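You operate a simulated robot arm through the tools that you are given. There is no shell and no other tool. Be economical: measure what you need, move in short steps, check, and stop when the job is done.

You are at the controls of a simulated two-armed robot. One attempt, no reset.

JOB
Pass the chipped bowl from hand to hand into the cradle.
Fine: then press putty from the putty dish into its chip with the dark stick and put the stick back. Set down upright: dark stick.

It is judged by the outcome, as a careful person would: the job done as asked, and still so three seconds after it is handed in. It fails if anything else is knocked over, pushed out of place, dropped, spilled or broken.

ROBOT AND FRAMES
Two 7-joint arms with two-finger parallel grippers on one trunk, on a base that drives. Base frame: it is fixed to the floor where the robot stands at the start and does not move with it; the origin is under the middle of the robot, x ahead of it, y to its left, z up. Lengths are in mm, angles in rad, forces in N, time in s.
The left shoulder is at the start at [60, 143, 926], the right one opposite. With the tool pointing down near the work surface each hand reaches from about 320 to 740 mm from the robot's upright axis, wherever it stands, measured 20 degrees to its own side. Places, roughly: chipped bowl (12x12x7 cm) [500, -100, 800]; middle of the cradle [600, -400, 800]; putty dish [600, -600, 800]. Payload 1.57 kg a hand.
The tool frame of a hand sits at the grasp point between the pads (the TCP): z along the fingers, y along the line on which they close. The tips reach 30 mm beyond it. Largest opening 110 mm; finger width 24, thickness 12; the body of the gripper, 48 by 112 mm, starts 78 mm behind the TCP.
Orientation is told as [roll, pitch, yaw] about the base's x, y, z axes, in that order, counted from this pose: with the fingers straight down and closing along the base's y, the tool's x points along the base's -x, its y along +y and its z along -z.

CONTROLS
- The arms move only by the tool nudge_tool. It takes "left_increments", "right_increments" or both (then of equal length, played together; a hand with none holds still); each is a list of rows, each a list of 7 numbers: the turn, a rotation vector about the tool's x, y, z in rad, then the shift along the tool's x, y, z in cm, then the opening, from 0 (shut) to 1 (fully open). In form: [[rx, ry, rz, dx, dy, dz, grip], ...]. A call has 1 to 8 rows; each row is the pose to reach, as a shift and turn from the pose commanded when the call began, along the tool's axes at that moment. Each row takes 0.2 s and may step no farther than 50 mm and 0.15 rad from the row before; otherwise, or with a gripper value out of range, the whole call is refused. Where a pose cannot be reached the arm comes as near as it can. A force on the tool above 40 N (or 10 N above the force at the start of the call, whichever is more), or a blocked arm, ends the call early, and 0.2 s more pass. Each finger travels about 45 mm/s and halts on what it meets, pressing with about 37 N; the grip force reading is that of the motor and also rises with nothing between the fingers. The clock runs only during rows and for 0.2 s after the last one: add rows that repeat a pose to give the fingers time. The reply holds the time, the measured pose of the TCP, the force on the tool along the base axes, the opening and the grip force, in the units named above and with some noise, with the torque about the TCP (base axes, N m) and any sound that the robot's microphone picked up, and new pictures: "pictures" is both (left out), scene, wrist or none (wrist: the cameras of the hands that moved).
- Cameras (640 x 400 px; columns grow to the right, rows downward): "scene" is now at [34.2, -47.5, 1540.6]; the picture's right is [-0.57, -0.82, 0.00], its down [-0.59, 0.41, -0.70] and it looks along [0.58, -0.40, -0.71] (base axes); focal length 258 px, centre (320, 200). "left" rides on the left gripper at [70, -16, -141] in its tool frame; the picture's right is [0.23, 0.97, 0.00], its down [-0.86, 0.20, -0.48] and it looks along [-0.47, 0.11, 0.88] (tool axes); focal length 222 px, centre (320, 200). "right" rides on the right gripper at [70, 16, -141] in its tool frame; the picture's right is [-0.23, 0.97, 0.00], its down [-0.86, -0.20, -0.48] and it looks along [-0.47, -0.11, 0.88] (tool axes); focal length 222 px, centre (320, 200). There is no depth. A picture from a camera that has moved, and an enlarged one, comes with that camera's place and axes in the base frame and with its lens.
- move_column(by): slides the trunk up (or, below 0, down) by that many mm; the arms and the scene camera ride with it, the base frame stays. It gives what a move gives, with no picture.
- steer(legs): drives the robot by 1 to 6 legs, each [ahead, left, turn to the left] in mm, mm and rad, along the robot's own axes; the way and the turn of a leg run together, so that a leg with both is an arc; at most 1500 mm and 3.142 rad a leg. The arms and the cameras ride along, it lands a little off, and it stops where it bumps. It gives what a move gives, and a new picture of the scene camera.
- aim_head(pan, tilt): turns the head with the scene camera to pan (to the left, within 1.501 rad either way) and tilt (down, from -0.506 to 1.204), counted from straight ahead of the robot. It gives what a move gives, and a new picture of the scene camera.
- enlarge(camera, box): a new picture of the part [left, top, right, bottom] of that camera's present view, enlarged. It takes no simulated time.
- job_done(): hands the job in; it is judged then, once.

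Work in short steps. Places have to be worked out from the pictures, the camera data and where the tool is seen: move nearer, look again, correct. Check each grasp and each placing, and mend what went wrong. You have 120 turns and 260 pictures in all, those below and enlarged ones among them. Open the grippers and draw the arms clear of the work before you hand the job in, unless the task says otherwise; then end with one line.

The tools are called after "Emit:" as a command line: name --argument value ..., lists and objects as JSON in quotes. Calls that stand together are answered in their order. nudge_tool: Moves the arms, as the interface text tells. Its arguments: {"type":"object","properties":{"left_increments":{"type":"array","items":{"type":"array","items":{"type":"number"}}},"right_increments":{"type":"array","items":{"type":"array","items":{"type":"number"}}},"pictures":{"type":"string","enum":["both","scene","wrist","none"]}},"required":[]} The other tools are called the same way: move_column (by) slides the trunk up or down; steer (legs) drives the base; aim_head (pan, tilt) turns the head that bears the scene camera; enlarge (camera, box) takes an enlarged picture of a part of a camera's view; job_done () hands the job in.

At the start:

```text
time: 0.0
left_ee_pos: [455.9, -70.3, 1000.4]
left_tool_rot: [0.001, -0.001, -0.001]
left_wrist_force: [0.1, 0.6, 0.4]
left_torque: [0.01, -0.02, 0.03]
left_gripper_width: 109.7
left_grasp_force: 0.0
right_ee_pos: [421.8, -437.2, 999.2]
right_tool_rot: [0.0, 0.0, 0.001]
right_wrist_force: [0.5, -0.4, -0.6]
right_torque: [0.01, 0.02, 0.0]
right_gripper_width: 110.0
right_grasp_force: 0.1
trunk travel left (down, up): [-525.0, 65.0]
robot x, y, heading: [3.3, 0.6, -0.002]
head pan, tilt: [-0.606, 0.794]
```

scene: 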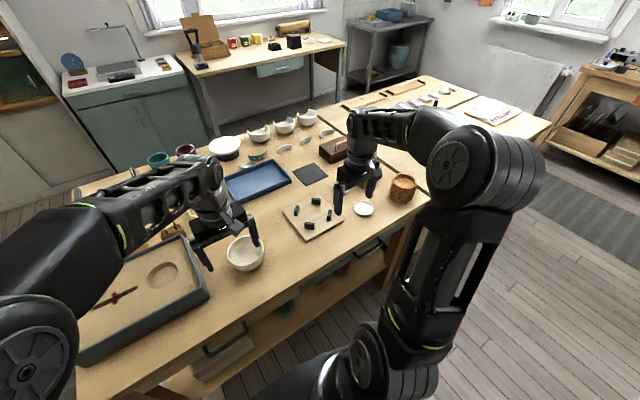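
right: 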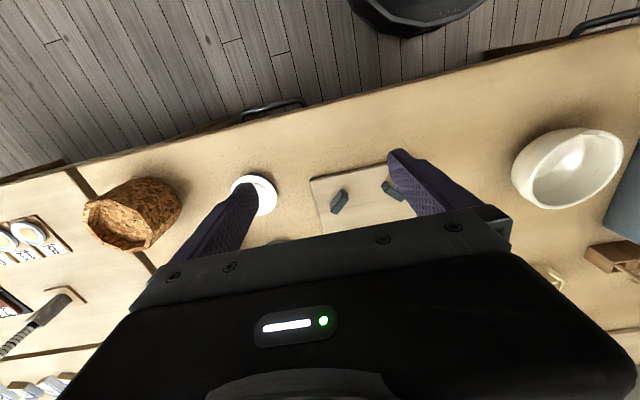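
left: 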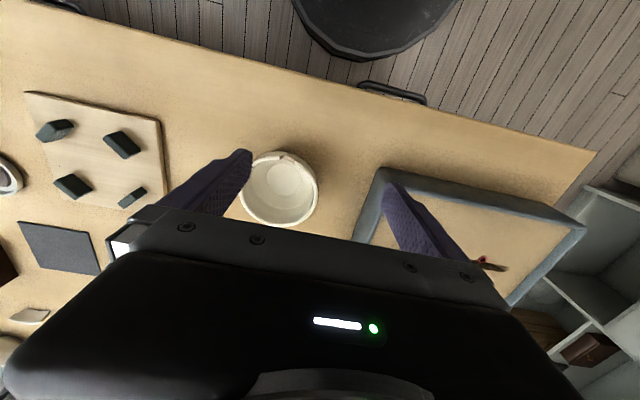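

I begin by looking closer at the bowl, the cradle and the putty dish, and finding the dark stick.

Emit:
enlarge --camera "scene" --box '[200, 130, 440, 280]'

Emit:
enlarge --camera "left" --box '[0, 60, 400, 310]'

Emit:
enlarge --camera "right" --box '[0, 120, 640, 400]'

```text
2.67 times, centred on (320, 205) of scene
camera zoom: at [34.2, -47.5, 1540.6], right [-0.57, -0.82, 0.0], down [-0.59, 0.41, -0.7], along [0.58, -0.4, -0.71], focal length 688 px, centre (320, 187)
```

zoom: 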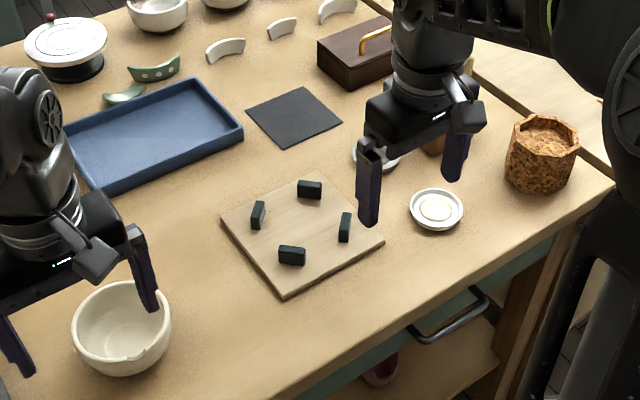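

```text
1.60 times, centred on (200, 185) of left
camera zoom: at [385.5, -87.3, 1140.7], right [-0.23, 0.97, 0.0], down [0.86, 0.2, 0.48], along [0.47, 0.11, -0.88], focal length 355 px, centre (512, 224)
```

zoom: 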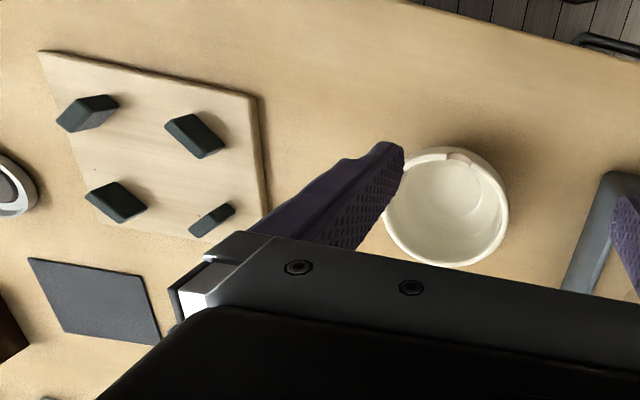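

```text
1.00 times, centred on (320, 260) of right
camera zoom: at [352.3, -420.8, 1141.1], right [0.23, 0.97, 0.0], down [0.86, -0.2, 0.48], along [0.47, -0.11, -0.88], focal length 222 px, centre (320, 140)
```

zoom: 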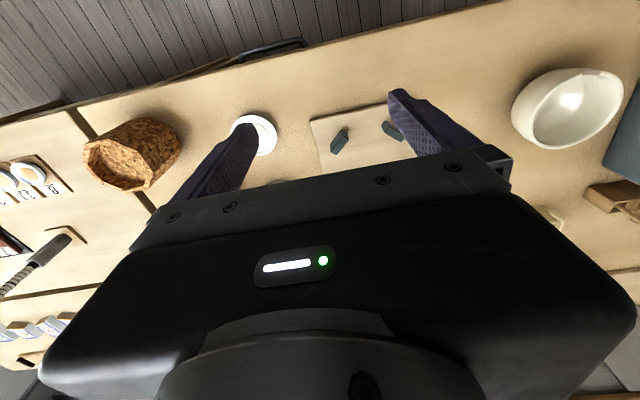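

The cradle seems to be the board with four dark pegs (about [582,-390]); two white dishes are near y≈-575, one hidden by the right hand. I draw the right hand back and up to clear the view.

Emit:
nudge_tool --right_increments '[[0, 0, 0, 3, 0, -3, 1], [0, 0, 0, 6, 0, -6, 1], [0, 0, 0, 9, 0, -8, 1], [0, 0, 0, 13, 0, -8, 1], [0, 0, 0, 17, 0, -8, 1]]' --pictures "both"

Emit:
aim_head --pan -0.75 --tilt 0.75

```text
time: 1.2
left_ee_pos: [456.0, -71.5, 999.5]
left_tool_rot: [0.0, -0.001, 0.0]
left_wrist_force: [-0.4, 0.2, -0.2]
left_torque: [0.03, -0.01, 0.01]
left_gripper_width: 110.0
left_grasp_force: 0.0
right_ee_pos: [250.9, -436.7, 1081.9]
right_tool_rot: [-0.001, 0.0, 0.001]
right_wrist_force: [-0.1, -0.7, 0.4]
right_torque: [0.01, 0.01, -0.01]
right_gripper_width: 109.8
right_grasp_force: 0.1
trunk travel left (down, up): [-525.0, 65.0]
robot x, y, heading: [1.6, 1.1, 0.001]
head pan, tilt: [-0.606, 0.794]
camera scene: at [33.0, -47.2, 1540.6], right [-0.57, -0.82, 0.0], down [-0.59, 0.41, -0.7], along [0.58, -0.4, -0.71], focal length 258 px, centre (320, 200)
camera right: at [180.6, -420.5, 1222.8], right [0.23, 0.97, 0.0], down [0.85, -0.2, 0.48], along [0.47, -0.11, -0.88], focal length 222 px, centre (320, 200)
```

scene: 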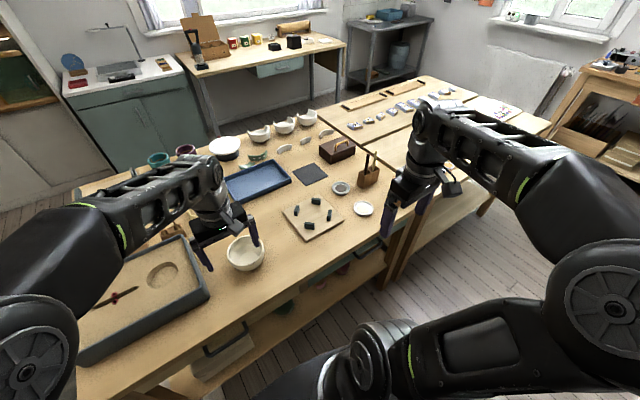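
right: 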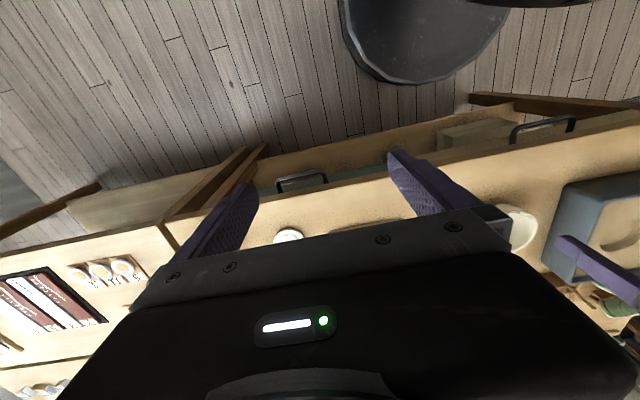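

```text
time: 1.9
left_ee_pos: [456.0, -71.5, 999.8]
left_tool_rot: [0.0, 0.0, 0.001]
left_wrist_force: [0.1, 0.1, -0.6]
left_torque: [0.03, 0.01, 0.01]
left_gripper_width: 110.1
left_grasp_force: 0.0
right_ee_pos: [252.1, -437.1, 1082.3]
right_tool_rot: [0.0, 0.0, 0.001]
right_wrist_force: [-0.2, -0.2, 0.6]
right_torque: [-0.02, -0.02, 0.01]
right_gripper_width: 109.8
right_grasp_force: 0.1
trunk travel left (down, up): [-525.0, 65.0]
robot x, y, heading: [2.7, 2.5, -0.0]
head pan, tilt: [-0.75, 0.75]
camera scene: at [28.1, -57.8, 1544.1], right [-0.68, -0.73, 0.0], down [-0.5, 0.47, -0.73], along [0.54, -0.5, -0.68], focal length 258 px, centre (320, 200)
```

scene: 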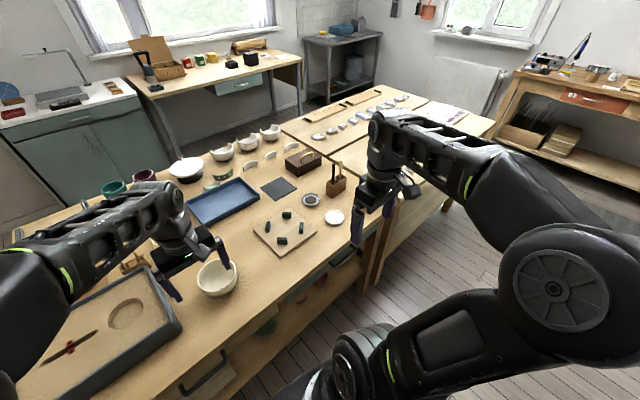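

Now the area shows: a holder block with two sticks and two dishes. I enlarge it.

Emit:
enlarge --camera "scene" --box '[240, 140, 400, 240]'

Emit:
enlarge --camera "scene" --box '[288, 152, 368, 202]'

```text
4.00 times, centred on (320, 190) of scene
camera zoom: at [28.1, -57.8, 1544.1], right [-0.68, -0.73, 0.0], down [-0.5, 0.47, -0.73], along [0.54, -0.5, -0.68], focal length 1032 px, centre (320, 240)
```

zoom: 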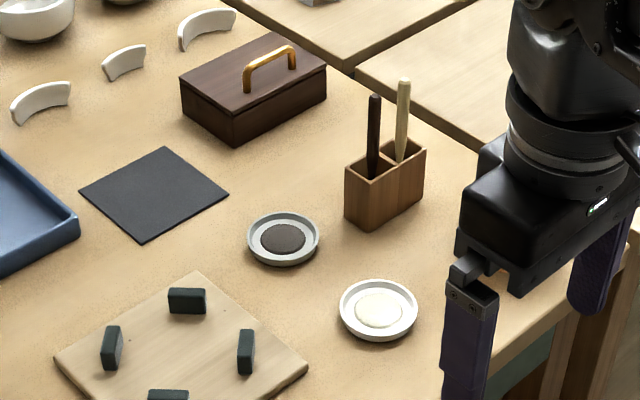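

```text
8.00 times, centred on (328, 177) of scene
camera zoom: at [28.1, -57.8, 1544.1], right [-0.68, -0.73, 0.0], down [-0.5, 0.47, -0.73], along [0.54, -0.5, -0.68], focal length 2064 px, centre (256, 384)
```

zoom: 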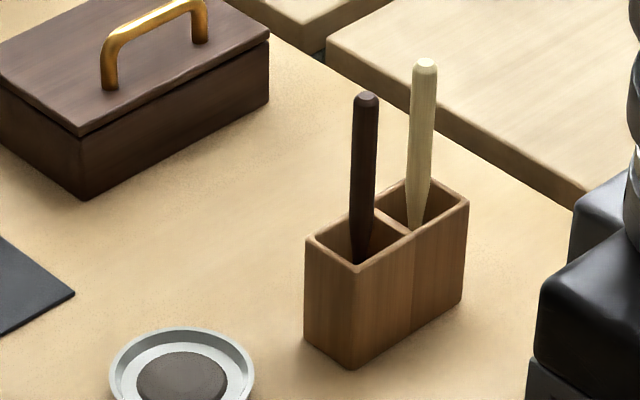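

The holder with the dark stick is at about [610,-670] (tip of stick z≈956), the dark putty dish at [642,-573] matches the stated putty dish, and the cradle pegs centre on [584,-393]. That is all far right of me, so I drive 200 mm to the right for better reach, hands high.

Emit:
steer --legs '[[0, -200, 0]]'

Emit:
enlarge --camera "scene" --box '[140, 130, 380, 280]'

```text
time: 3.5
left_ee_pos: [455.0, -269.8, 1000.4]
left_tool_rot: [0.0, 0.001, -0.004]
left_wrist_force: [0.9, 0.3, -0.3]
left_torque: [0.06, 0.01, -0.01]
left_gripper_width: 109.9
left_grasp_force: 0.1
right_ee_pos: [250.2, -636.3, 1079.9]
right_tool_rot: [0.002, 0.0, -0.004]
right_wrist_force: [-1.2, -0.4, 0.4]
right_torque: [0.06, 0.01, 0.01]
right_gripper_width: 109.9
right_grasp_force: 0.1
trunk travel left (down, up): [-525.0, 65.0]
robot x, y, heading: [0.5, -198.0, -0.004]
head pan, tilt: [-0.75, 0.75]
camera scene: at [27.7, -256.9, 1544.0], right [-0.68, -0.73, 0.0], down [-0.5, 0.47, -0.73], along [0.53, -0.5, -0.68], focal length 258 px, centre (320, 200)
```

scene: 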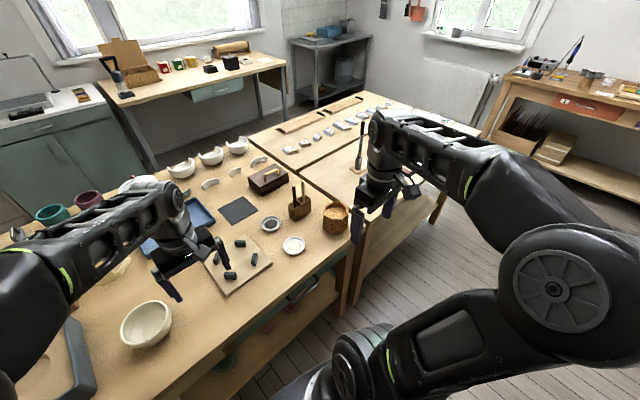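

```text
2.67 times, centred on (260, 205) of scene
camera zoom: at [27.7, -256.9, 1544.0], right [-0.68, -0.73, 0.0], down [-0.5, 0.47, -0.73], along [0.53, -0.5, -0.68], focal length 688 px, centre (480, 187)
```

zoom: 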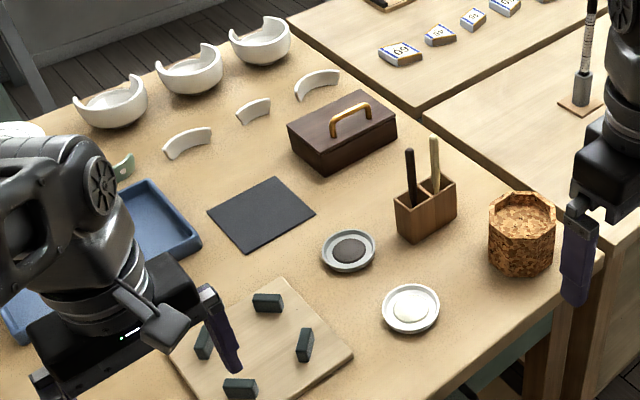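

Bowl rim centre works out to about [533,-112], radius ≈57, rim z≈870, chip on the robot's side. I take the left hand to a pre-grasp point on the bowl's left rim, leaning outward 0.3 rad.

Emit:
nudge_tool --left_increments '[[0.05, 0, 0, -1.3, 4.0, 0.75, 0.8], [0.1, 0, 0, -2.6, 8.0, 1.5, 0.7], [0.15, 0, 0, -3.9, 12.1, 2.25, 0.6], [0.2, 0, 0, -5.2, 16.1, 3.0, 0.6], [0.25, 0, 0, -6.5, 20.2, 3.75, 0.6], [0.3, 0, 0, -7.8, 24.2, 4.5, 0.6], [0.3, 0, 0, -7.8, 24.2, 4.5, 0.6]]'

```text
time: 5.1
left_ee_pos: [534.4, -25.9, 957.9]
left_tool_rot: [-0.3, 0.001, -0.004]
left_wrist_force: [0.2, 0.6, -0.5]
left_torque: [0.04, 0.03, 0.0]
left_gripper_width: 66.0
left_grasp_force: 0.0
right_ee_pos: [249.3, -635.9, 1081.6]
right_tool_rot: [0.001, 0.0, -0.003]
right_wrist_force: [0.3, -0.4, -0.1]
right_torque: [0.01, 0.0, 0.05]
right_gripper_width: 110.1
right_grasp_force: 0.1
trunk travel left (down, up): [-525.0, 65.0]
robot x, y, heading: [0.1, -196.0, -0.002]
head pan, tilt: [-0.75, 0.75]
camera scene: at [27.4, -255.9, 1544.1], right [-0.68, -0.73, 0.0], down [-0.5, 0.47, -0.73], along [0.53, -0.5, -0.68], focal length 258 px, centre (320, 200)
camera left: at [463.9, 0.2, 1097.1], right [-0.22, 0.93, -0.29], down [0.86, 0.33, 0.4], along [0.47, -0.16, -0.87], focal length 222 px, centre (320, 200)
```

scene: 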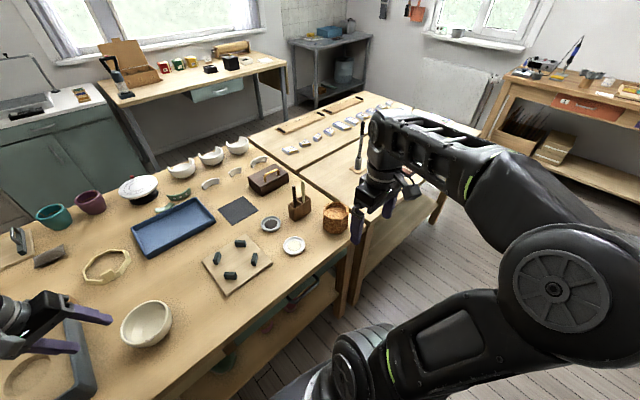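
left: 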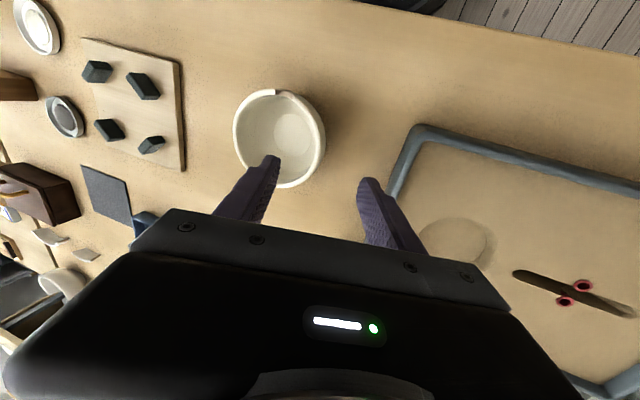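

The bowl's rim centre re-measures to about [535,-107]; my approach line is aligned. I go in 75 mm and look.

Emit:
nudge_tool --left_increments '[[0, 0, 0, 0, 0, 2.5, 0.6], [0, 0, 0, 0, 0, 5, 0.6], [0, 0, 0, 0, 0, 7.5, 0.6]]' --pictures "wrist"

Emit:
enlarge --camera "scene" --box '[0, 250, 240, 400]'

Emit:
enlarge --camera "left" --box '[200, 0, 440, 150]'

```text
time: 5.9
left_ee_pos: [534.9, -49.8, 883.0]
left_tool_rot: [-0.301, -0.001, -0.004]
left_wrist_force: [0.1, -0.4, -0.2]
left_torque: [-0.01, 0.0, 0.0]
left_gripper_width: 65.9
left_grasp_force: 0.0
right_ee_pos: [251.6, -634.8, 1081.0]
right_tool_rot: [0.0, 0.0, -0.003]
right_wrist_force: [0.2, 0.6, -0.1]
right_torque: [0.02, 0.03, 0.02]
right_gripper_width: 109.9
right_grasp_force: 0.0
trunk travel left (down, up): [-525.0, 65.0]
robot x, y, heading: [2.1, -196.7, -0.006]
head pan, tilt: [-0.75, 0.75]
camera left: at [464.0, -23.4, 1022.6], right [-0.22, 0.93, -0.29], down [0.86, 0.33, 0.4], along [0.47, -0.16, -0.87], focal length 222 px, centre (320, 200)
```

left: 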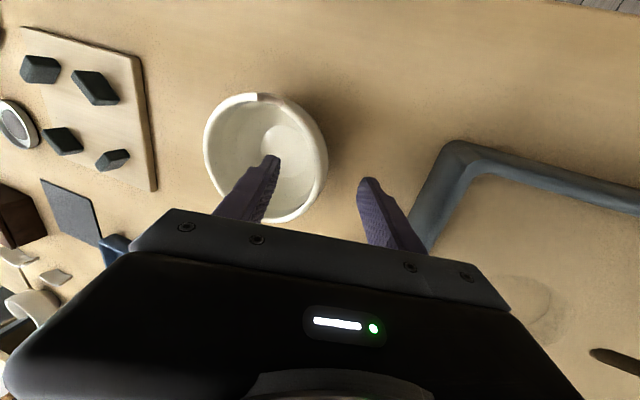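

```text
2.67 times, centred on (120, 325) of scene
camera zoom: at [28.1, -255.4, 1544.1], right [-0.68, -0.73, 0.0], down [-0.5, 0.47, -0.73], along [0.53, -0.5, -0.68], focal length 688 px, centre (853, -133)
```

zoom: 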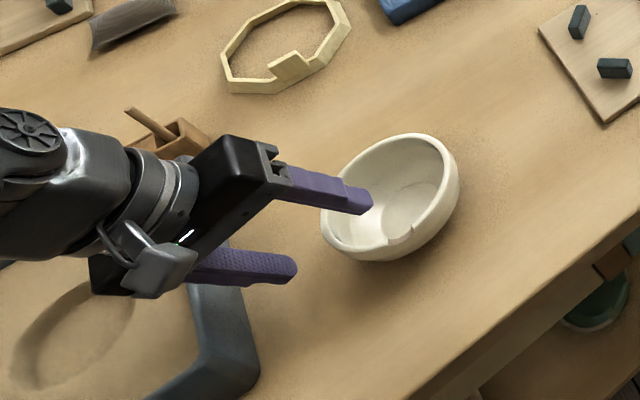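

```text
2.67 times, centred on (320, 75) of left
camera zoom: at [464.0, -23.4, 1022.6], right [-0.22, 0.93, -0.29], down [0.86, 0.33, 0.4], along [0.47, -0.16, -0.87], focal length 592 px, centre (320, 533)
```

zoom: 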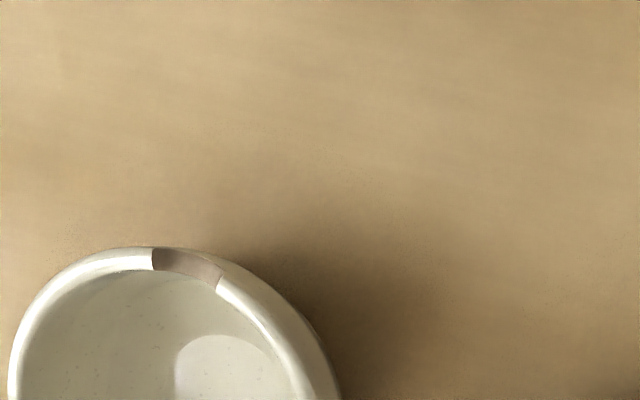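

Fingers straddle the wall, and the chip (a brown fracture) is at about [483,-104,868], clear of them. I advance another 25 mm and close.

Emit:
nudge_tool --left_increments '[[0, 0, 0, 0, 0, 2.5, 0.6], [0, 0, 0, 0, 0, 2.5, 0.3], [0, 0, 0, 0, 0, 2.5, 0.1], [0, 0, 0, 0, 0, 2.5, 0], [0, 0, 0, 0, 0, 2.5, 0], [0, 0, 0, 0, 0, 2.5, 0], [0, 0, 0, 0, 0, 2.5, 0]]' --pictures "both"

```text
time: 7.5
left_ee_pos: [533.4, -57.2, 859.5]
left_tool_rot: [-0.301, -0.001, -0.003]
left_wrist_force: [1.5, -0.2, 3.6]
left_torque: [-0.08, 0.05, 0.11]
left_gripper_width: 21.4
left_grasp_force: 22.0
right_ee_pos: [250.0, -634.7, 1079.9]
right_tool_rot: [0.0, 0.001, -0.005]
right_wrist_force: [-0.6, 0.1, -0.5]
right_torque: [0.05, 0.03, -0.02]
right_gripper_width: 109.8
right_grasp_force: 0.1
trunk travel left (down, up): [-525.0, 65.0]
robot x, y, heading: [0.2, -200.5, 0.0]
head pan, tilt: [-0.75, 0.75]
camera scene: at [27.6, -255.4, 1544.1], right [-0.68, -0.73, 0.0], down [-0.5, 0.47, -0.73], along [0.53, -0.5, -0.68], focal length 258 px, centre (320, 200)
camera left: at [463.2, -31.5, 999.0], right [-0.22, 0.93, -0.29], down [0.86, 0.33, 0.4], along [0.47, -0.16, -0.87], focal length 222 px, centre (320, 200)
```

scene: 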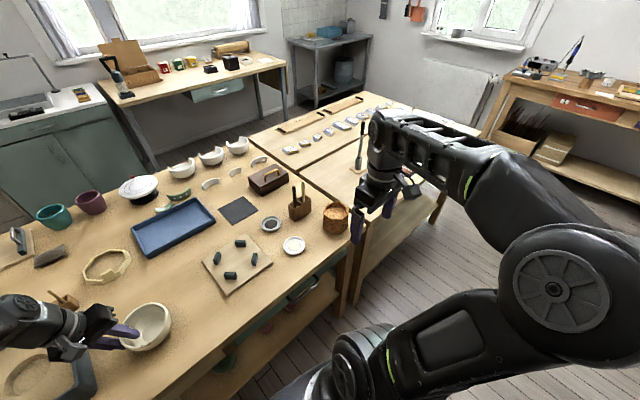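
left: 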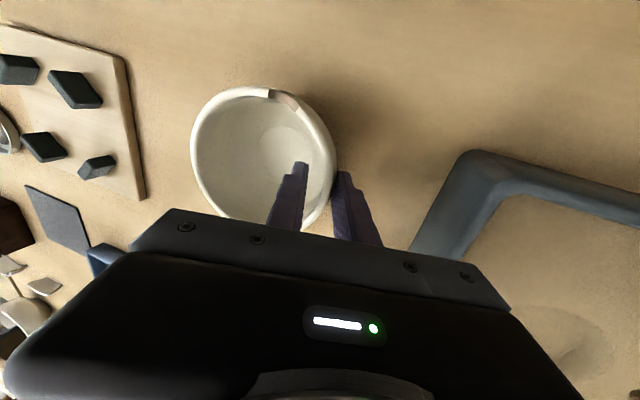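

The grip reads 21 mm at 22 N; I hold a moment to confirm that it has settled, then lift 60 mm.

Emit:
nudge_tool --left_increments '[[0, 0, 0, 0, 0, 0, 0], [0, 0, 0, 0, 0, 0, 0], [0, 0, 0, 0, -0.6, -1.9, 0], [0, 0, 0, 0, -1.2, -3.8, 0], [0, 0, 0, 0, -1.8, -5.7, 0]]' --pictures "both"

```text
time: 8.7
left_ee_pos: [533.9, -58.6, 919.5]
left_tool_rot: [-0.3, -0.001, -0.004]
left_wrist_force: [0.0, -0.1, -2.5]
left_torque: [0.11, 0.0, 0.04]
left_gripper_width: 21.5
left_grasp_force: 22.0
right_ee_pos: [249.8, -635.0, 1080.5]
right_tool_rot: [-0.002, 0.001, -0.004]
right_wrist_force: [0.7, -0.1, 0.0]
right_torque: [0.02, -0.04, 0.01]
right_gripper_width: 110.0
right_grasp_force: 0.1
trunk travel left (down, up): [-525.0, 65.0]
robot x, y, heading: [-0.4, -198.7, -0.007]
head pan, tilt: [-0.75, 0.75]
camera scene: at [27.5, -255.3, 1544.1], right [-0.68, -0.73, 0.0], down [-0.5, 0.47, -0.73], along [0.53, -0.5, -0.68], focal length 258 px, centre (320, 200)
camera left: at [463.7, -31.9, 1058.5], right [-0.22, 0.93, -0.29], down [0.86, 0.33, 0.4], along [0.46, -0.16, -0.87], focal length 222 px, centre (320, 200)
```

scene: 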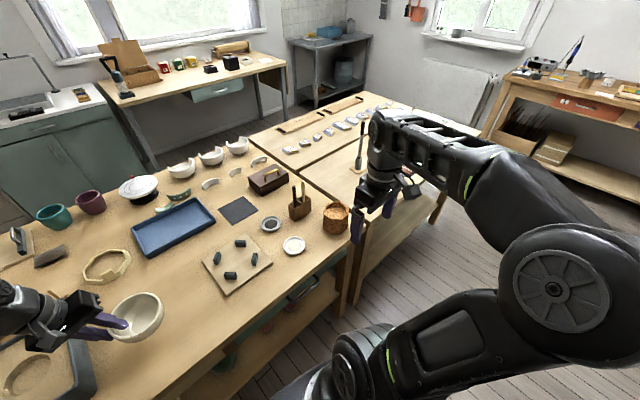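
left: 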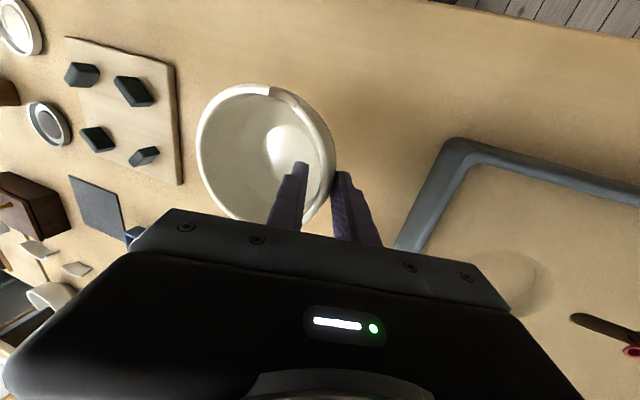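

The bowl is lifted securely. I bring the left hand with the bowl to a handover place in front of me (bowl centre ≈[521,-200]), then start the right hand toward a leaning pre-grasp pose.

Emit:
nudge_tool --left_increments '[[0, 0, 0, 0.2, -1.4, -0.2, 0], [0, 0, 0, 0.4, -2.8, -0.4, 0], [0, 0, 0, 0.6, -4.2, -0.6, 0], [0, 0, 0, 0.8, -5.6, -0.7, 0], [0, 0, 0, 1.0, -7.0, -0.8, 0], [0, 0, 0, 1.2, -8.4, -0.9, 0], [0, 0, 0, 1.3, -9.4, -1.0, 0], [0, 0, 0, 1.4, -10, -1.1, 0]]' --right_increments '[[0, 0, 0, -2.7, 3.5, 0.15, 1], [0, 0, 0, -5.4, 7, 0.3, 1], [-0.05, 0, 0, -8.1, 10.5, 0.45, 1], [-0.1, 0, 0, -10.8, 14, 0.6, 0.9], [-0.15, 0, 0, -13.5, 17.5, 0.75, 0.8], [-0.2, 0, 0, -16.2, 21, 0.9, 0.7], [-0.25, 0, 0, -18.9, 24.5, 1.0, 0.6], [-0.3, 0, 0, -21.6, 28, 1.2, 0.6]]' --pictures "both"

Emit:
aim_head --pan -0.05 --tilt 0.85

```text
time: 10.5
left_ee_pos: [520.1, -151.5, 958.5]
left_tool_rot: [-0.3, 0.002, -0.004]
left_wrist_force: [-0.3, 0.4, -2.5]
left_torque: [0.12, -0.01, -0.01]
left_gripper_width: 21.6
left_grasp_force: 22.5
right_ee_pos: [468.9, -356.6, 1071.0]
right_tool_rot: [0.3, 0.001, -0.005]
right_wrist_force: [-0.2, 0.3, 0.5]
right_torque: [0.03, 0.0, -0.01]
right_gripper_width: 66.0
right_grasp_force: 0.1
trunk travel left (down, up): [-525.0, 65.0]
robot x, y, heading: [1.6, -195.9, -0.006]
head pan, tilt: [-0.75, 0.75]
camera scene: at [28.8, -255.0, 1544.1], right [-0.68, -0.73, 0.0], down [-0.5, 0.47, -0.73], along [0.53, -0.5, -0.68], focal length 258 px, centre (320, 200)
camera right: at [398.9, -382.0, 1210.4], right [0.23, 0.93, 0.29], down [0.85, -0.34, 0.4], along [0.47, 0.15, -0.87], focal length 222 px, centre (320, 200)
camera left: at [450.2, -124.4, 1097.9], right [-0.22, 0.93, -0.29], down [0.86, 0.33, 0.4], along [0.46, -0.16, -0.87], focal length 222 px, centre (320, 200)
```

scene: 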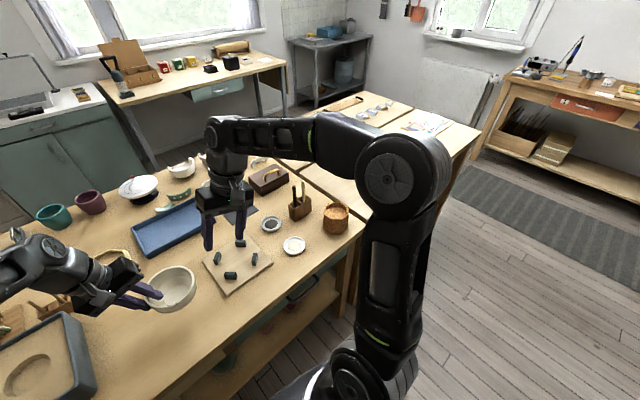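
right: 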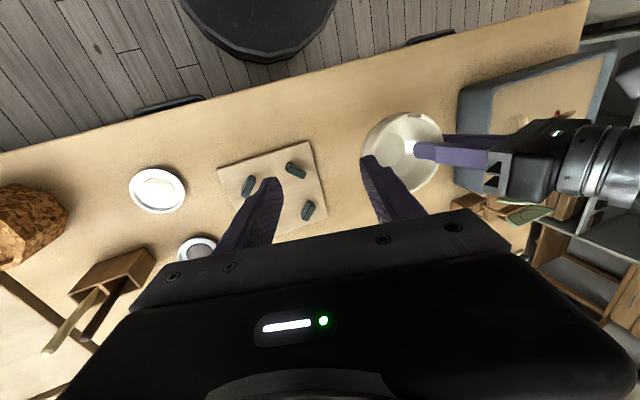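
left: 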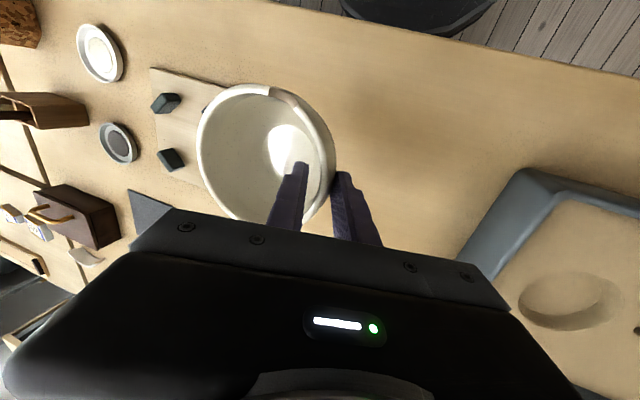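

```text
time: 11.6
left_ee_pos: [519.3, -150.2, 959.0]
left_tool_rot: [-0.299, 0.0, -0.004]
left_wrist_force: [0.2, -0.1, -2.6]
left_torque: [0.1, -0.03, -0.02]
left_gripper_width: 21.0
left_grasp_force: 22.0
right_ee_pos: [467.8, -356.1, 1070.9]
right_tool_rot: [0.301, 0.0, -0.004]
right_wrist_force: [0.6, 0.4, -0.9]
right_torque: [0.02, 0.01, -0.02]
right_gripper_width: 66.0
right_grasp_force: 0.0
trunk travel left (down, up): [-525.0, 65.0]
robot x, y, heading: [-0.6, -200.9, -0.001]
head pan, tilt: [-0.051, 0.85]
camera scene: at [45.6, -202.8, 1536.1], right [-0.05, -1.0, 0.0], down [-0.75, 0.04, -0.66], along [0.66, -0.04, -0.75], focal length 258 px, centre (320, 200)
```

scene: 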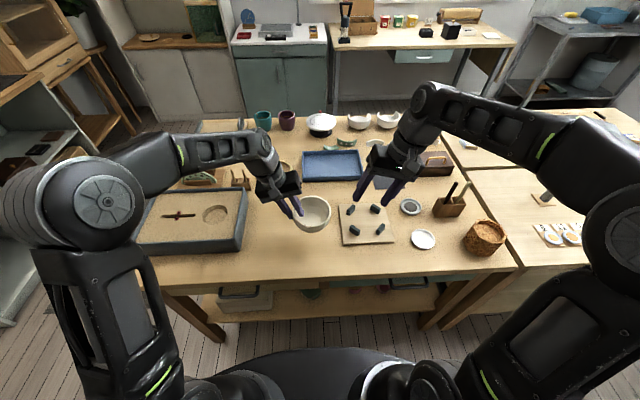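

Both hands are visible and clear. I move the right hand to the pre-grasp point above the bowl's right rim and look.

Emit:
nudge_tool --right_increments '[[0, 0, 0, -2.6, 3.3, 1.3, 0.6], [0, 0, 0, -5.3, 6.6, 2.6, 0.6], [0, 0, 0, -5.3, 6.6, 6.0, 0.6]]' --pictures "wrist"

Emit:
enlarge --camera "scene" --box '[220, 120, 460, 270]'

```text
time: 12.3
left_ee_pos: [519.5, -150.4, 959.1]
left_tool_rot: [-0.299, 0.0, -0.005]
left_wrist_force: [-0.5, -0.3, -2.9]
left_torque: [0.11, 0.0, 0.01]
left_gripper_width: 21.5
left_grasp_force: 22.0
right_ee_pos: [520.8, -275.1, 1031.1]
right_tool_rot: [0.301, 0.0, -0.005]
right_wrist_force: [0.3, -0.3, -0.7]
right_torque: [0.04, 0.02, 0.0]
right_gripper_width: 66.0
right_grasp_force: 0.1
trunk travel left (down, up): [-525.0, 65.0]
robot x, y, heading: [-1.2, -196.5, -0.002]
head pan, tilt: [-0.051, 0.85]
camera right: at [450.9, -300.9, 1171.3], right [0.23, 0.93, 0.29], down [0.85, -0.33, 0.4], along [0.47, 0.15, -0.87], focal length 222 px, centre (320, 200)
```

right: 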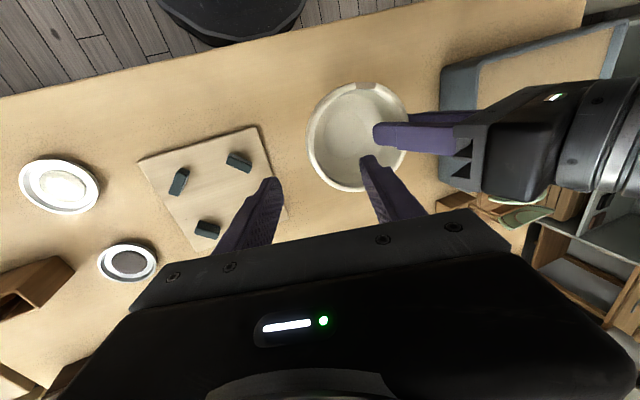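

```text
2.67 times, centred on (340, 195) of scene
camera zoom: at [45.8, -202.9, 1536.1], right [-0.05, -1.0, 0.0], down [-0.75, 0.04, -0.66], along [0.66, -0.04, -0.75], focal length 688 px, centre (267, 213)
```

zoom: 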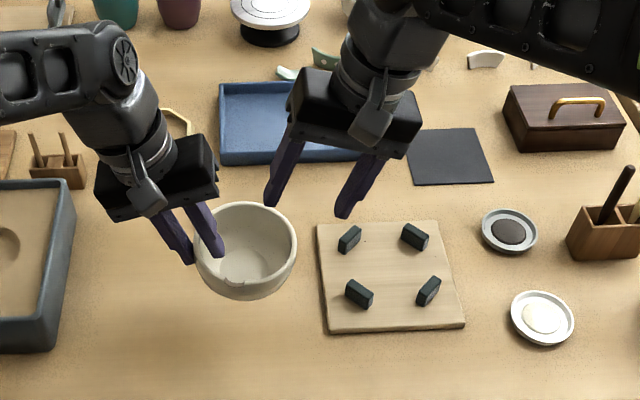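

The rim's right side is at about y≈-259, x≈517. I advance the right hand 50 mm and check the straddle.

Emit:
nudge_tool --right_increments '[[0, 0, 0, 0.1, -0.1, 2.5, 0.6], [0, 0, 0, 0.2, -0.2, 5.0, 0.6]]' --pictures "wrist"

Emit:
enlarge --camera "scene" --box '[260, 170, 380, 245]'

```text
time: 12.9
left_ee_pos: [519.7, -151.4, 958.7]
left_tool_rot: [-0.301, 0.0, -0.004]
left_wrist_force: [0.6, 0.3, -2.7]
left_torque: [0.09, 0.0, -0.01]
left_gripper_width: 21.2
left_grasp_force: 22.2
right_ee_pos: [518.7, -262.3, 981.9]
right_tool_rot: [0.3, 0.001, -0.004]
right_wrist_force: [0.4, -0.3, -1.0]
right_torque: [0.01, -0.01, -0.02]
right_gripper_width: 66.0
right_grasp_force: 0.0
trunk travel left (down, up): [-525.0, 65.0]
robot x, y, heading: [2.5, -197.6, -0.005]
head pan, tilt: [-0.051, 0.85]
camera right: at [448.7, -288.3, 1122.3], right [0.23, 0.93, 0.29], down [0.85, -0.33, 0.4], along [0.47, 0.15, -0.87], focal length 222 px, centre (320, 200)
```

right: 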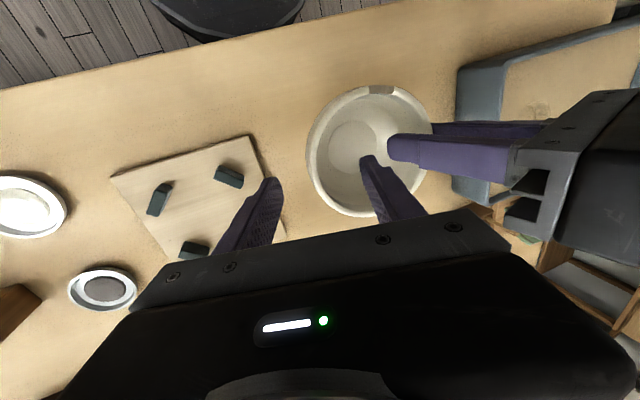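

```text
5.33 times, centred on (320, 208) of scene
camera zoom: at [45.8, -202.7, 1536.1], right [-0.05, -1.0, 0.0], down [-0.75, 0.04, -0.66], along [0.66, -0.04, -0.75], focal length 1376 px, centre (320, 160)
```

zoom: 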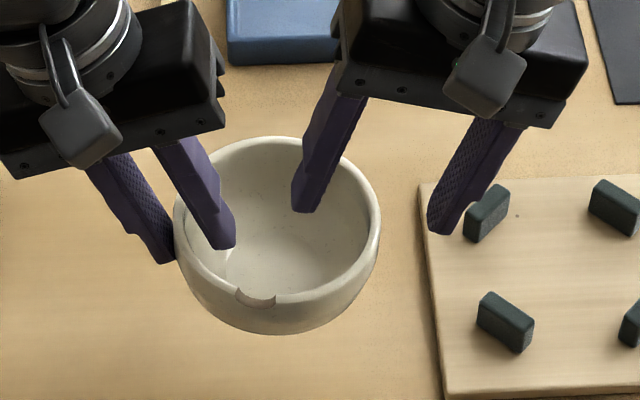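

Fingers straddle the right wall cleanly. I advance 26 mm and close the right hand.

Emit:
nudge_tool --right_increments '[[0, 0, 0, 0, 0, 2.5, 0.6], [0, 0, 0, 0, 0, 2.5, 0.3], [0, 0, 0, 0, 0, 2.5, 0.1], [0, 0, 0, 0, 0, 2.5, 0], [0, 0, 0, 0, 0, 2.5, 0], [0, 0, 0, 0, 0, 2.5, 0], [0, 0, 0, 0, 0, 2.5, 0], [0, 0, 0, 0, 0, 2.5, 0]]' --pictures "wrist"

Emit:
enlarge --camera "scene" --box '[260, 170, 380, 245]'

```text
time: 14.8
left_ee_pos: [520.3, -151.1, 958.5]
left_tool_rot: [-0.299, 0.001, -0.003]
left_wrist_force: [-2.2, 0.2, 0.0]
left_torque: [0.0, -0.16, 0.16]
left_gripper_width: 21.2
left_grasp_force: 22.6
right_ee_pos: [518.2, -254.5, 960.2]
right_tool_rot: [0.298, -0.001, -0.003]
right_wrist_force: [1.7, -1.0, 0.4]
right_torque: [-0.12, 0.16, -0.38]
right_gripper_width: 19.8
right_grasp_force: 21.7
trunk travel left (down, up): [-525.0, 65.0]
robot x, y, heading: [0.7, -198.2, -0.003]
head pan, tilt: [-0.051, 0.85]
camera right: at [448.5, -281.0, 1098.9], right [0.23, 0.93, 0.29], down [0.85, -0.34, 0.4], along [0.47, 0.15, -0.87], focal length 222 px, centre (320, 200)
```

right: 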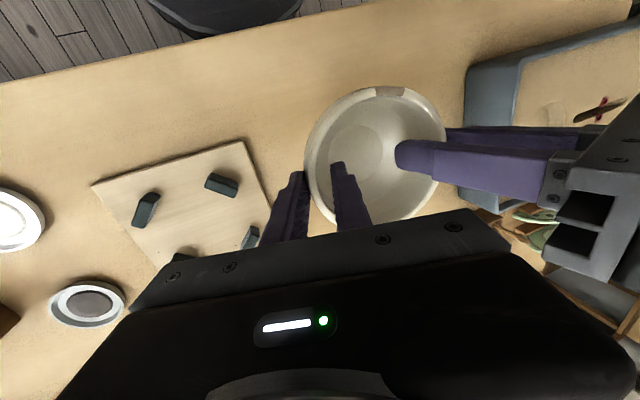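

```text
5.33 times, centred on (320, 208) of scene
camera zoom: at [45.6, -202.7, 1536.1], right [-0.05, -1.0, 0.0], down [-0.75, 0.04, -0.66], along [0.66, -0.04, -0.75], focal length 1376 px, centre (320, 160)
```

zoom: 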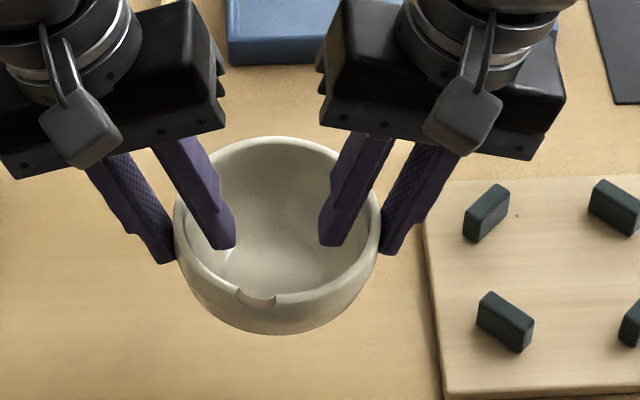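

Both hands hold the bowl. I open the left hand partly and draw it back along its own axis.

Emit:
nudge_tool --left_increments '[[0, 0, 0, 0, 0, 0, 0.3], [0, 0, 0, 0, 0, 0, 0.5], [0, 0, 0, 0, 0, 0, 0.5], [0, 0, 0, 0, 0, 0, 0.5], [0, 0, 0, 0, 0, -2.5, 0.5], [0, 0, 0, 0, 0, -6, 0.5], [0, 0, 0, 0, 0, -10, 0.5], [0, 0, 0, 0, 3, -13, 0.5]]' --pictures "scene"

Emit:
enlarge --camera "scene" --box '[260, 170, 380, 245]'

```text
time: 16.6
left_ee_pos: [518.8, -81.4, 1074.9]
left_tool_rot: [-0.298, 0.001, -0.003]
left_wrist_force: [-0.7, -0.6, -0.9]
left_torque: [-0.02, 0.0, -0.02]
left_gripper_width: 55.2
left_grasp_force: 0.1
right_ee_pos: [518.6, -254.1, 959.3]
right_tool_rot: [0.3, 0.0, -0.003]
right_wrist_force: [-0.5, 0.1, -0.8]
right_torque: [-0.12, -0.03, 0.0]
right_gripper_width: 19.4
right_grasp_force: 22.0
trunk travel left (down, up): [-525.0, 65.0]
robot x, y, heading: [-0.3, -194.8, -0.008]
head pan, tilt: [-0.051, 0.85]
camera scene: at [45.3, -201.7, 1536.1], right [-0.05, -1.0, 0.0], down [-0.75, 0.04, -0.66], along [0.66, -0.04, -0.75], focal length 258 px, centre (320, 200)
```

scene: 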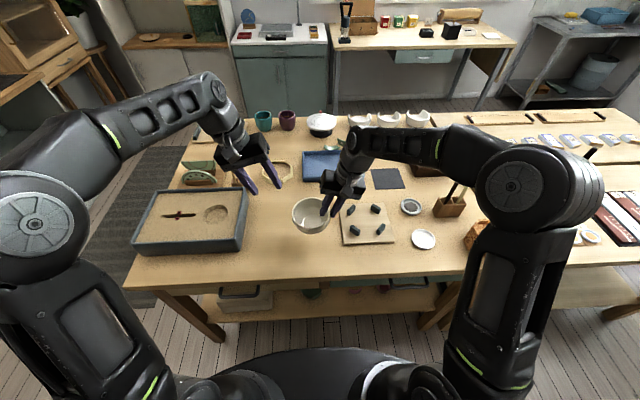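

```text
5.33 times, centred on (320, 208) of scene
camera zoom: at [45.3, -201.7, 1536.1], right [-0.05, -1.0, 0.0], down [-0.75, 0.04, -0.66], along [0.66, -0.04, -0.75], focal length 1376 px, centre (320, 160)
```

zoom: 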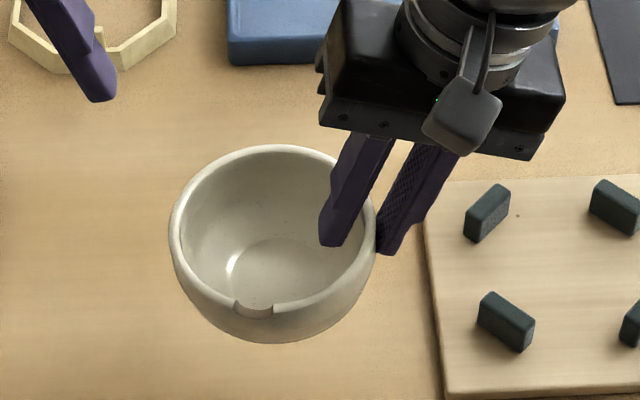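

The right hand alone now holds the bowl; its free side droops slightly. I carry it above the cradle (centre ≈[578,-390]) and roll the hand a little to level it.

Emit:
nudge_tool --right_increments '[[0, 0, 0, -1.0, -3.0, -0.9, 0], [-0.02, 0, 0, -2.0, -6.0, -1.8, 0], [-0.04, 0, 0, -3.0, -9.0, -2.8, 0], [-0.06, 0, 0, -4.0, -12.0, -3.7, 0], [-0.08, 0, 0, -5.0, -15.0, -4.6, 0], [-0.08, 0, 0, -6.0, -17.9, -5.5, 0], [-0.08, 0, 0, -6.0, -17.9, -5.5, 0]]' --pictures "both"

Emit:
enlarge --camera "scene" --box '[310, 170, 430, 245]'

```text
time: 18.1
left_ee_pos: [519.7, -81.7, 1074.9]
left_tool_rot: [-0.3, -0.001, -0.005]
left_wrist_force: [0.3, -0.1, 0.1]
left_torque: [0.0, 0.0, 0.02]
left_gripper_width: 54.9
left_grasp_force: 0.1
right_ee_pos: [578.7, -443.0, 956.8]
right_tool_rot: [0.38, -0.001, -0.004]
right_wrist_force: [0.4, -0.3, -0.6]
right_torque: [-0.12, -0.02, 0.01]
right_gripper_width: 19.2
right_grasp_force: 21.9
trunk travel left (down, up): [-525.0, 65.0]
robot x, y, heading: [-1.3, -197.7, -0.005]
head pan, tilt: [-0.051, 0.85]
camera scene: at [45.5, -202.5, 1536.1], right [-0.05, -1.0, 0.0], down [-0.75, 0.04, -0.66], along [0.66, -0.04, -0.75], focal length 258 px, centre (320, 200)
camera right: at [508.0, -479.9, 1095.5], right [0.23, 0.9, 0.36], down [0.85, -0.37, 0.37], along [0.47, 0.22, -0.86], focal length 222 px, centre (320, 200)
```

scene: 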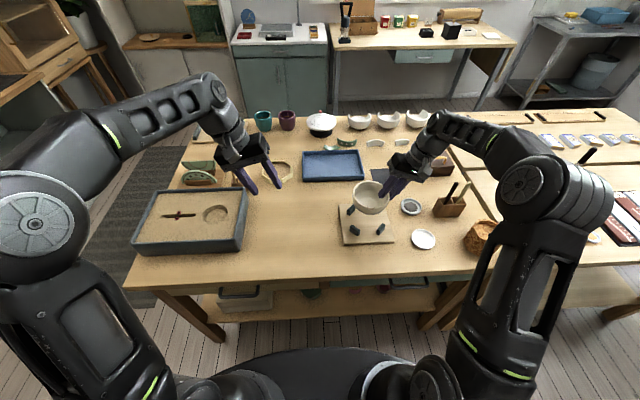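
right: 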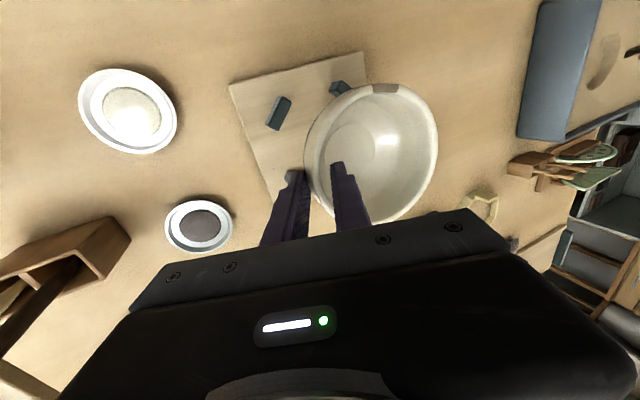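

```text
5.33 times, centred on (370, 208) of scene
camera zoom: at [45.5, -202.5, 1536.1], right [-0.05, -1.0, 0.0], down [-0.75, 0.04, -0.66], along [0.66, -0.04, -0.75], focal length 1376 px, centre (53, 160)
```

zoom: 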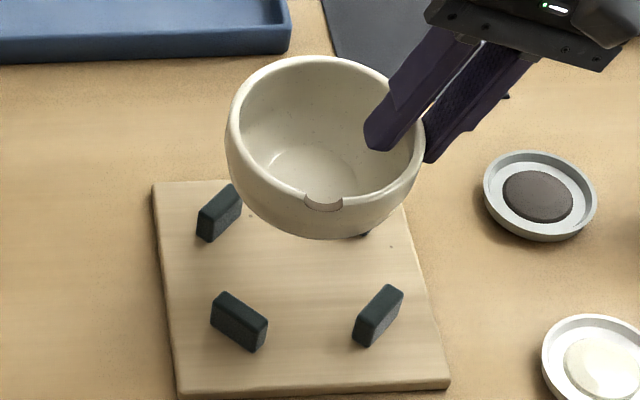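

Bowl looks level over the cradle; comparing both cameras it needs about +4 mm in x and -1.5 mm in y. I lower 60 mm with that correction and look again.

Emit:
nudge_tool --right_increments '[[0, 0, 0, -0.4, -0.8, 1.8, 0], [0, 0, 0, -0.4, -1.6, 3.7, 0], [0, 0, 0, -0.4, -2.37, 5.5, 0], [0, 0, 0, -0.4, -2.37, 5.5, 0]]' --pictures "wrist"

Emit:
enlarge --camera "scene" --box '[320, 170, 440, 245]'

```text
time: 19.1
left_ee_pos: [518.4, -82.8, 1074.3]
left_tool_rot: [-0.3, 0.0, -0.004]
left_wrist_force: [-0.2, 0.2, 0.1]
left_torque: [0.0, -0.02, 0.0]
left_gripper_width: 55.2
left_grasp_force: 0.1
right_ee_pos: [582.1, -442.4, 898.6]
right_tool_rot: [0.38, 0.0, -0.003]
right_wrist_force: [0.1, 0.5, -0.7]
right_torque: [-0.14, 0.01, 0.0]
right_gripper_width: 19.1
right_grasp_force: 22.0
trunk travel left (down, up): [-525.0, 65.0]
robot x, y, heading: [2.5, -198.3, -0.003]
head pan, tilt: [-0.051, 0.85]
camera right: at [512.1, -480.1, 1036.6], right [0.23, 0.9, 0.36], down [0.85, -0.37, 0.37], along [0.47, 0.22, -0.86], focal length 222 px, centre (320, 200)
```

right: 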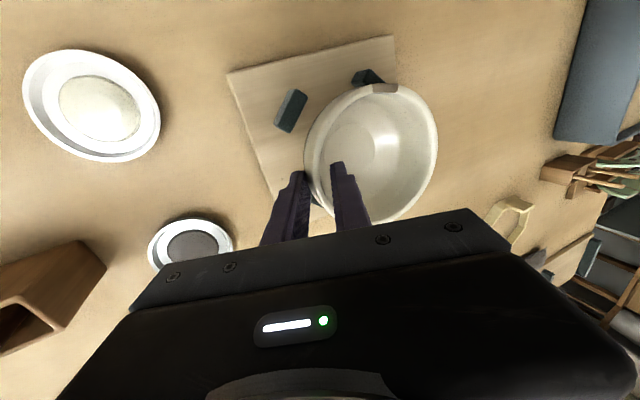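

```text
5.33 times, centred on (380, 208) of scene
camera zoom: at [45.5, -202.8, 1536.1], right [-0.05, -1.0, 0.0], down [-0.75, 0.04, -0.66], along [0.66, -0.04, -0.75], focal length 1376 px, centre (0, 160)
```

zoom: 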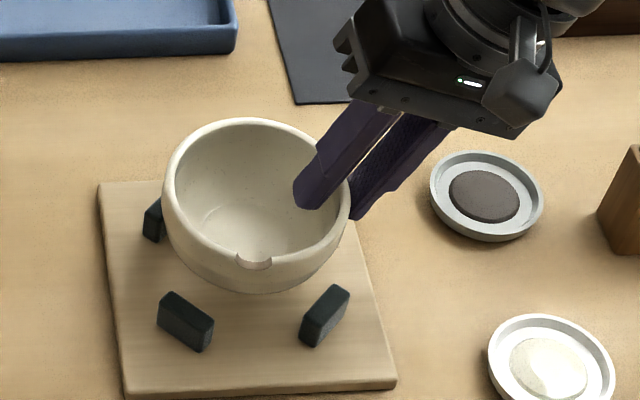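

Both cameras agree the bowl is within a few mm of centre over the pegs, at about 26 mm above the board. I lower 20 mm and check force.

Emit:
nudge_tool --right_increments '[[0, 0, 0, 0, -0.5, 0.9, 0], [0, 0, 0, 0, -0.9, 1.8, 0], [0, 0, 0, 0, -0.9, 1.8, 0]]' --pictures "wrist"

Emit:
enlarge --camera "scene" --box '[320, 170, 440, 245]'

```text
time: 19.9
left_ee_pos: [517.2, -82.1, 1075.5]
left_tool_rot: [-0.3, 0.001, -0.004]
left_wrist_force: [0.7, -0.2, 0.1]
left_torque: [-0.02, 0.0, -0.03]
left_gripper_width: 55.1
left_grasp_force: 0.1
right_ee_pos: [580.6, -444.7, 880.8]
right_tool_rot: [0.38, -0.002, -0.002]
right_wrist_force: [-2.8, 3.7, 6.5]
right_torque: [0.2, -0.15, 0.17]
right_gripper_width: 19.4
right_grasp_force: 21.8
trunk travel left (down, up): [-525.0, 65.0]
robot x, y, heading: [0.8, -199.9, -0.006]
head pan, tilt: [-0.051, 0.85]
camera right: at [511.3, -481.9, 1017.6], right [0.23, 0.9, 0.36], down [0.85, -0.36, 0.37], along [0.47, 0.22, -0.85], focal length 222 px, centre (320, 200)
```

right: 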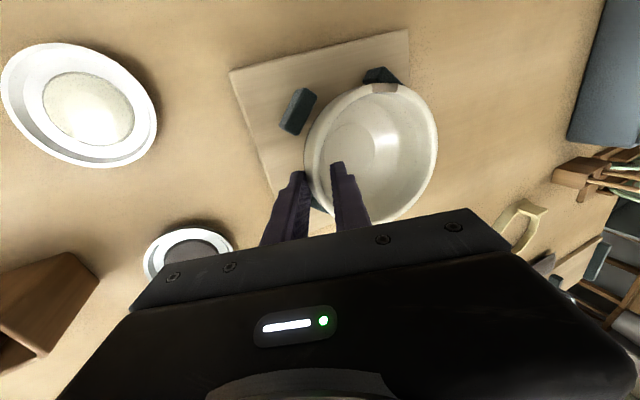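

```text
5.33 times, centred on (380, 208) of scene
camera zoom: at [44.4, -202.1, 1536.3], right [-0.05, -1.0, 0.0], down [-0.75, 0.04, -0.66], along [0.66, -0.04, -0.75], focal length 1376 px, centre (0, 160)
```

zoom: 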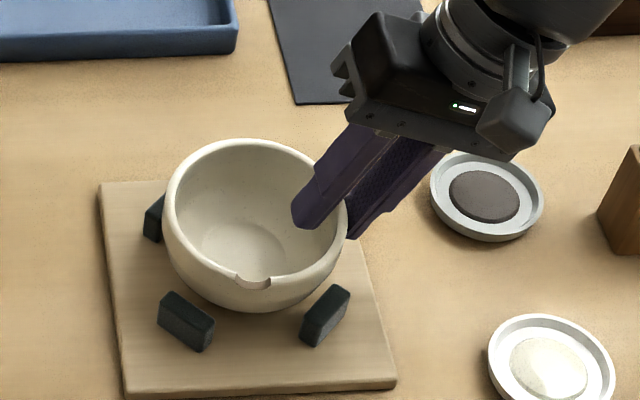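

Contact begins early (6 N, pushed toward -x/+y), suggesting the far-right peg touches the bowl. I raise a little, shift by (-4,+4) mm and lower again.

Emit:
nudge_tool --right_increments '[[0, 0, 0, 0, 0.22, -0.56, 0], [0, 0, 0, 0.4, 0.59, -0.41, 0], [0, 0, 0, 0.4, 0.37, 0.15, 0], [0, 0, 0, 0.4, 0.22, 0.52, 0], [0, 0, 0, 0.4, 0.22, 0.52, 0]]' --pictures "none"

Emit:
enlarge --camera "scene" --box '[320, 170, 440, 245]'

```text
time: 21.1
left_ee_pos: [517.6, -83.3, 1075.3]
left_tool_rot: [-0.301, -0.003, -0.003]
left_wrist_force: [0.0, 0.0, -0.6]
left_torque: [0.0, 0.02, 0.01]
left_gripper_width: 54.9
left_grasp_force: 0.1
right_ee_pos: [576.9, -444.0, 878.0]
right_tool_rot: [0.377, -0.005, -0.006]
right_wrist_force: [-0.3, -9.3, 19.0]
right_torque: [0.02, 0.38, 0.15]
right_gripper_width: 19.4
right_grasp_force: 22.4
trunk travel left (down, up): [-525.0, 65.0]
robot x, y, heading: [1.2, -194.7, -0.006]
head pan, tilt: [-0.051, 0.85]
```

```text
5.33 times, centred on (380, 208) of scene
camera zoom: at [43.5, -203.2, 1536.4], right [-0.05, -1.0, 0.0], down [-0.75, 0.04, -0.66], along [0.66, -0.04, -0.75], focal length 1376 px, centre (0, 160)
```

zoom: 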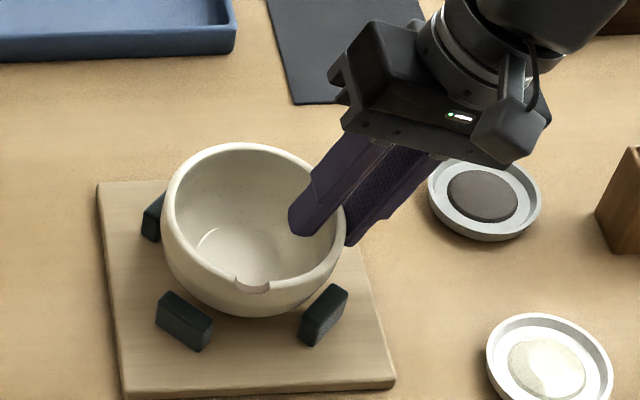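

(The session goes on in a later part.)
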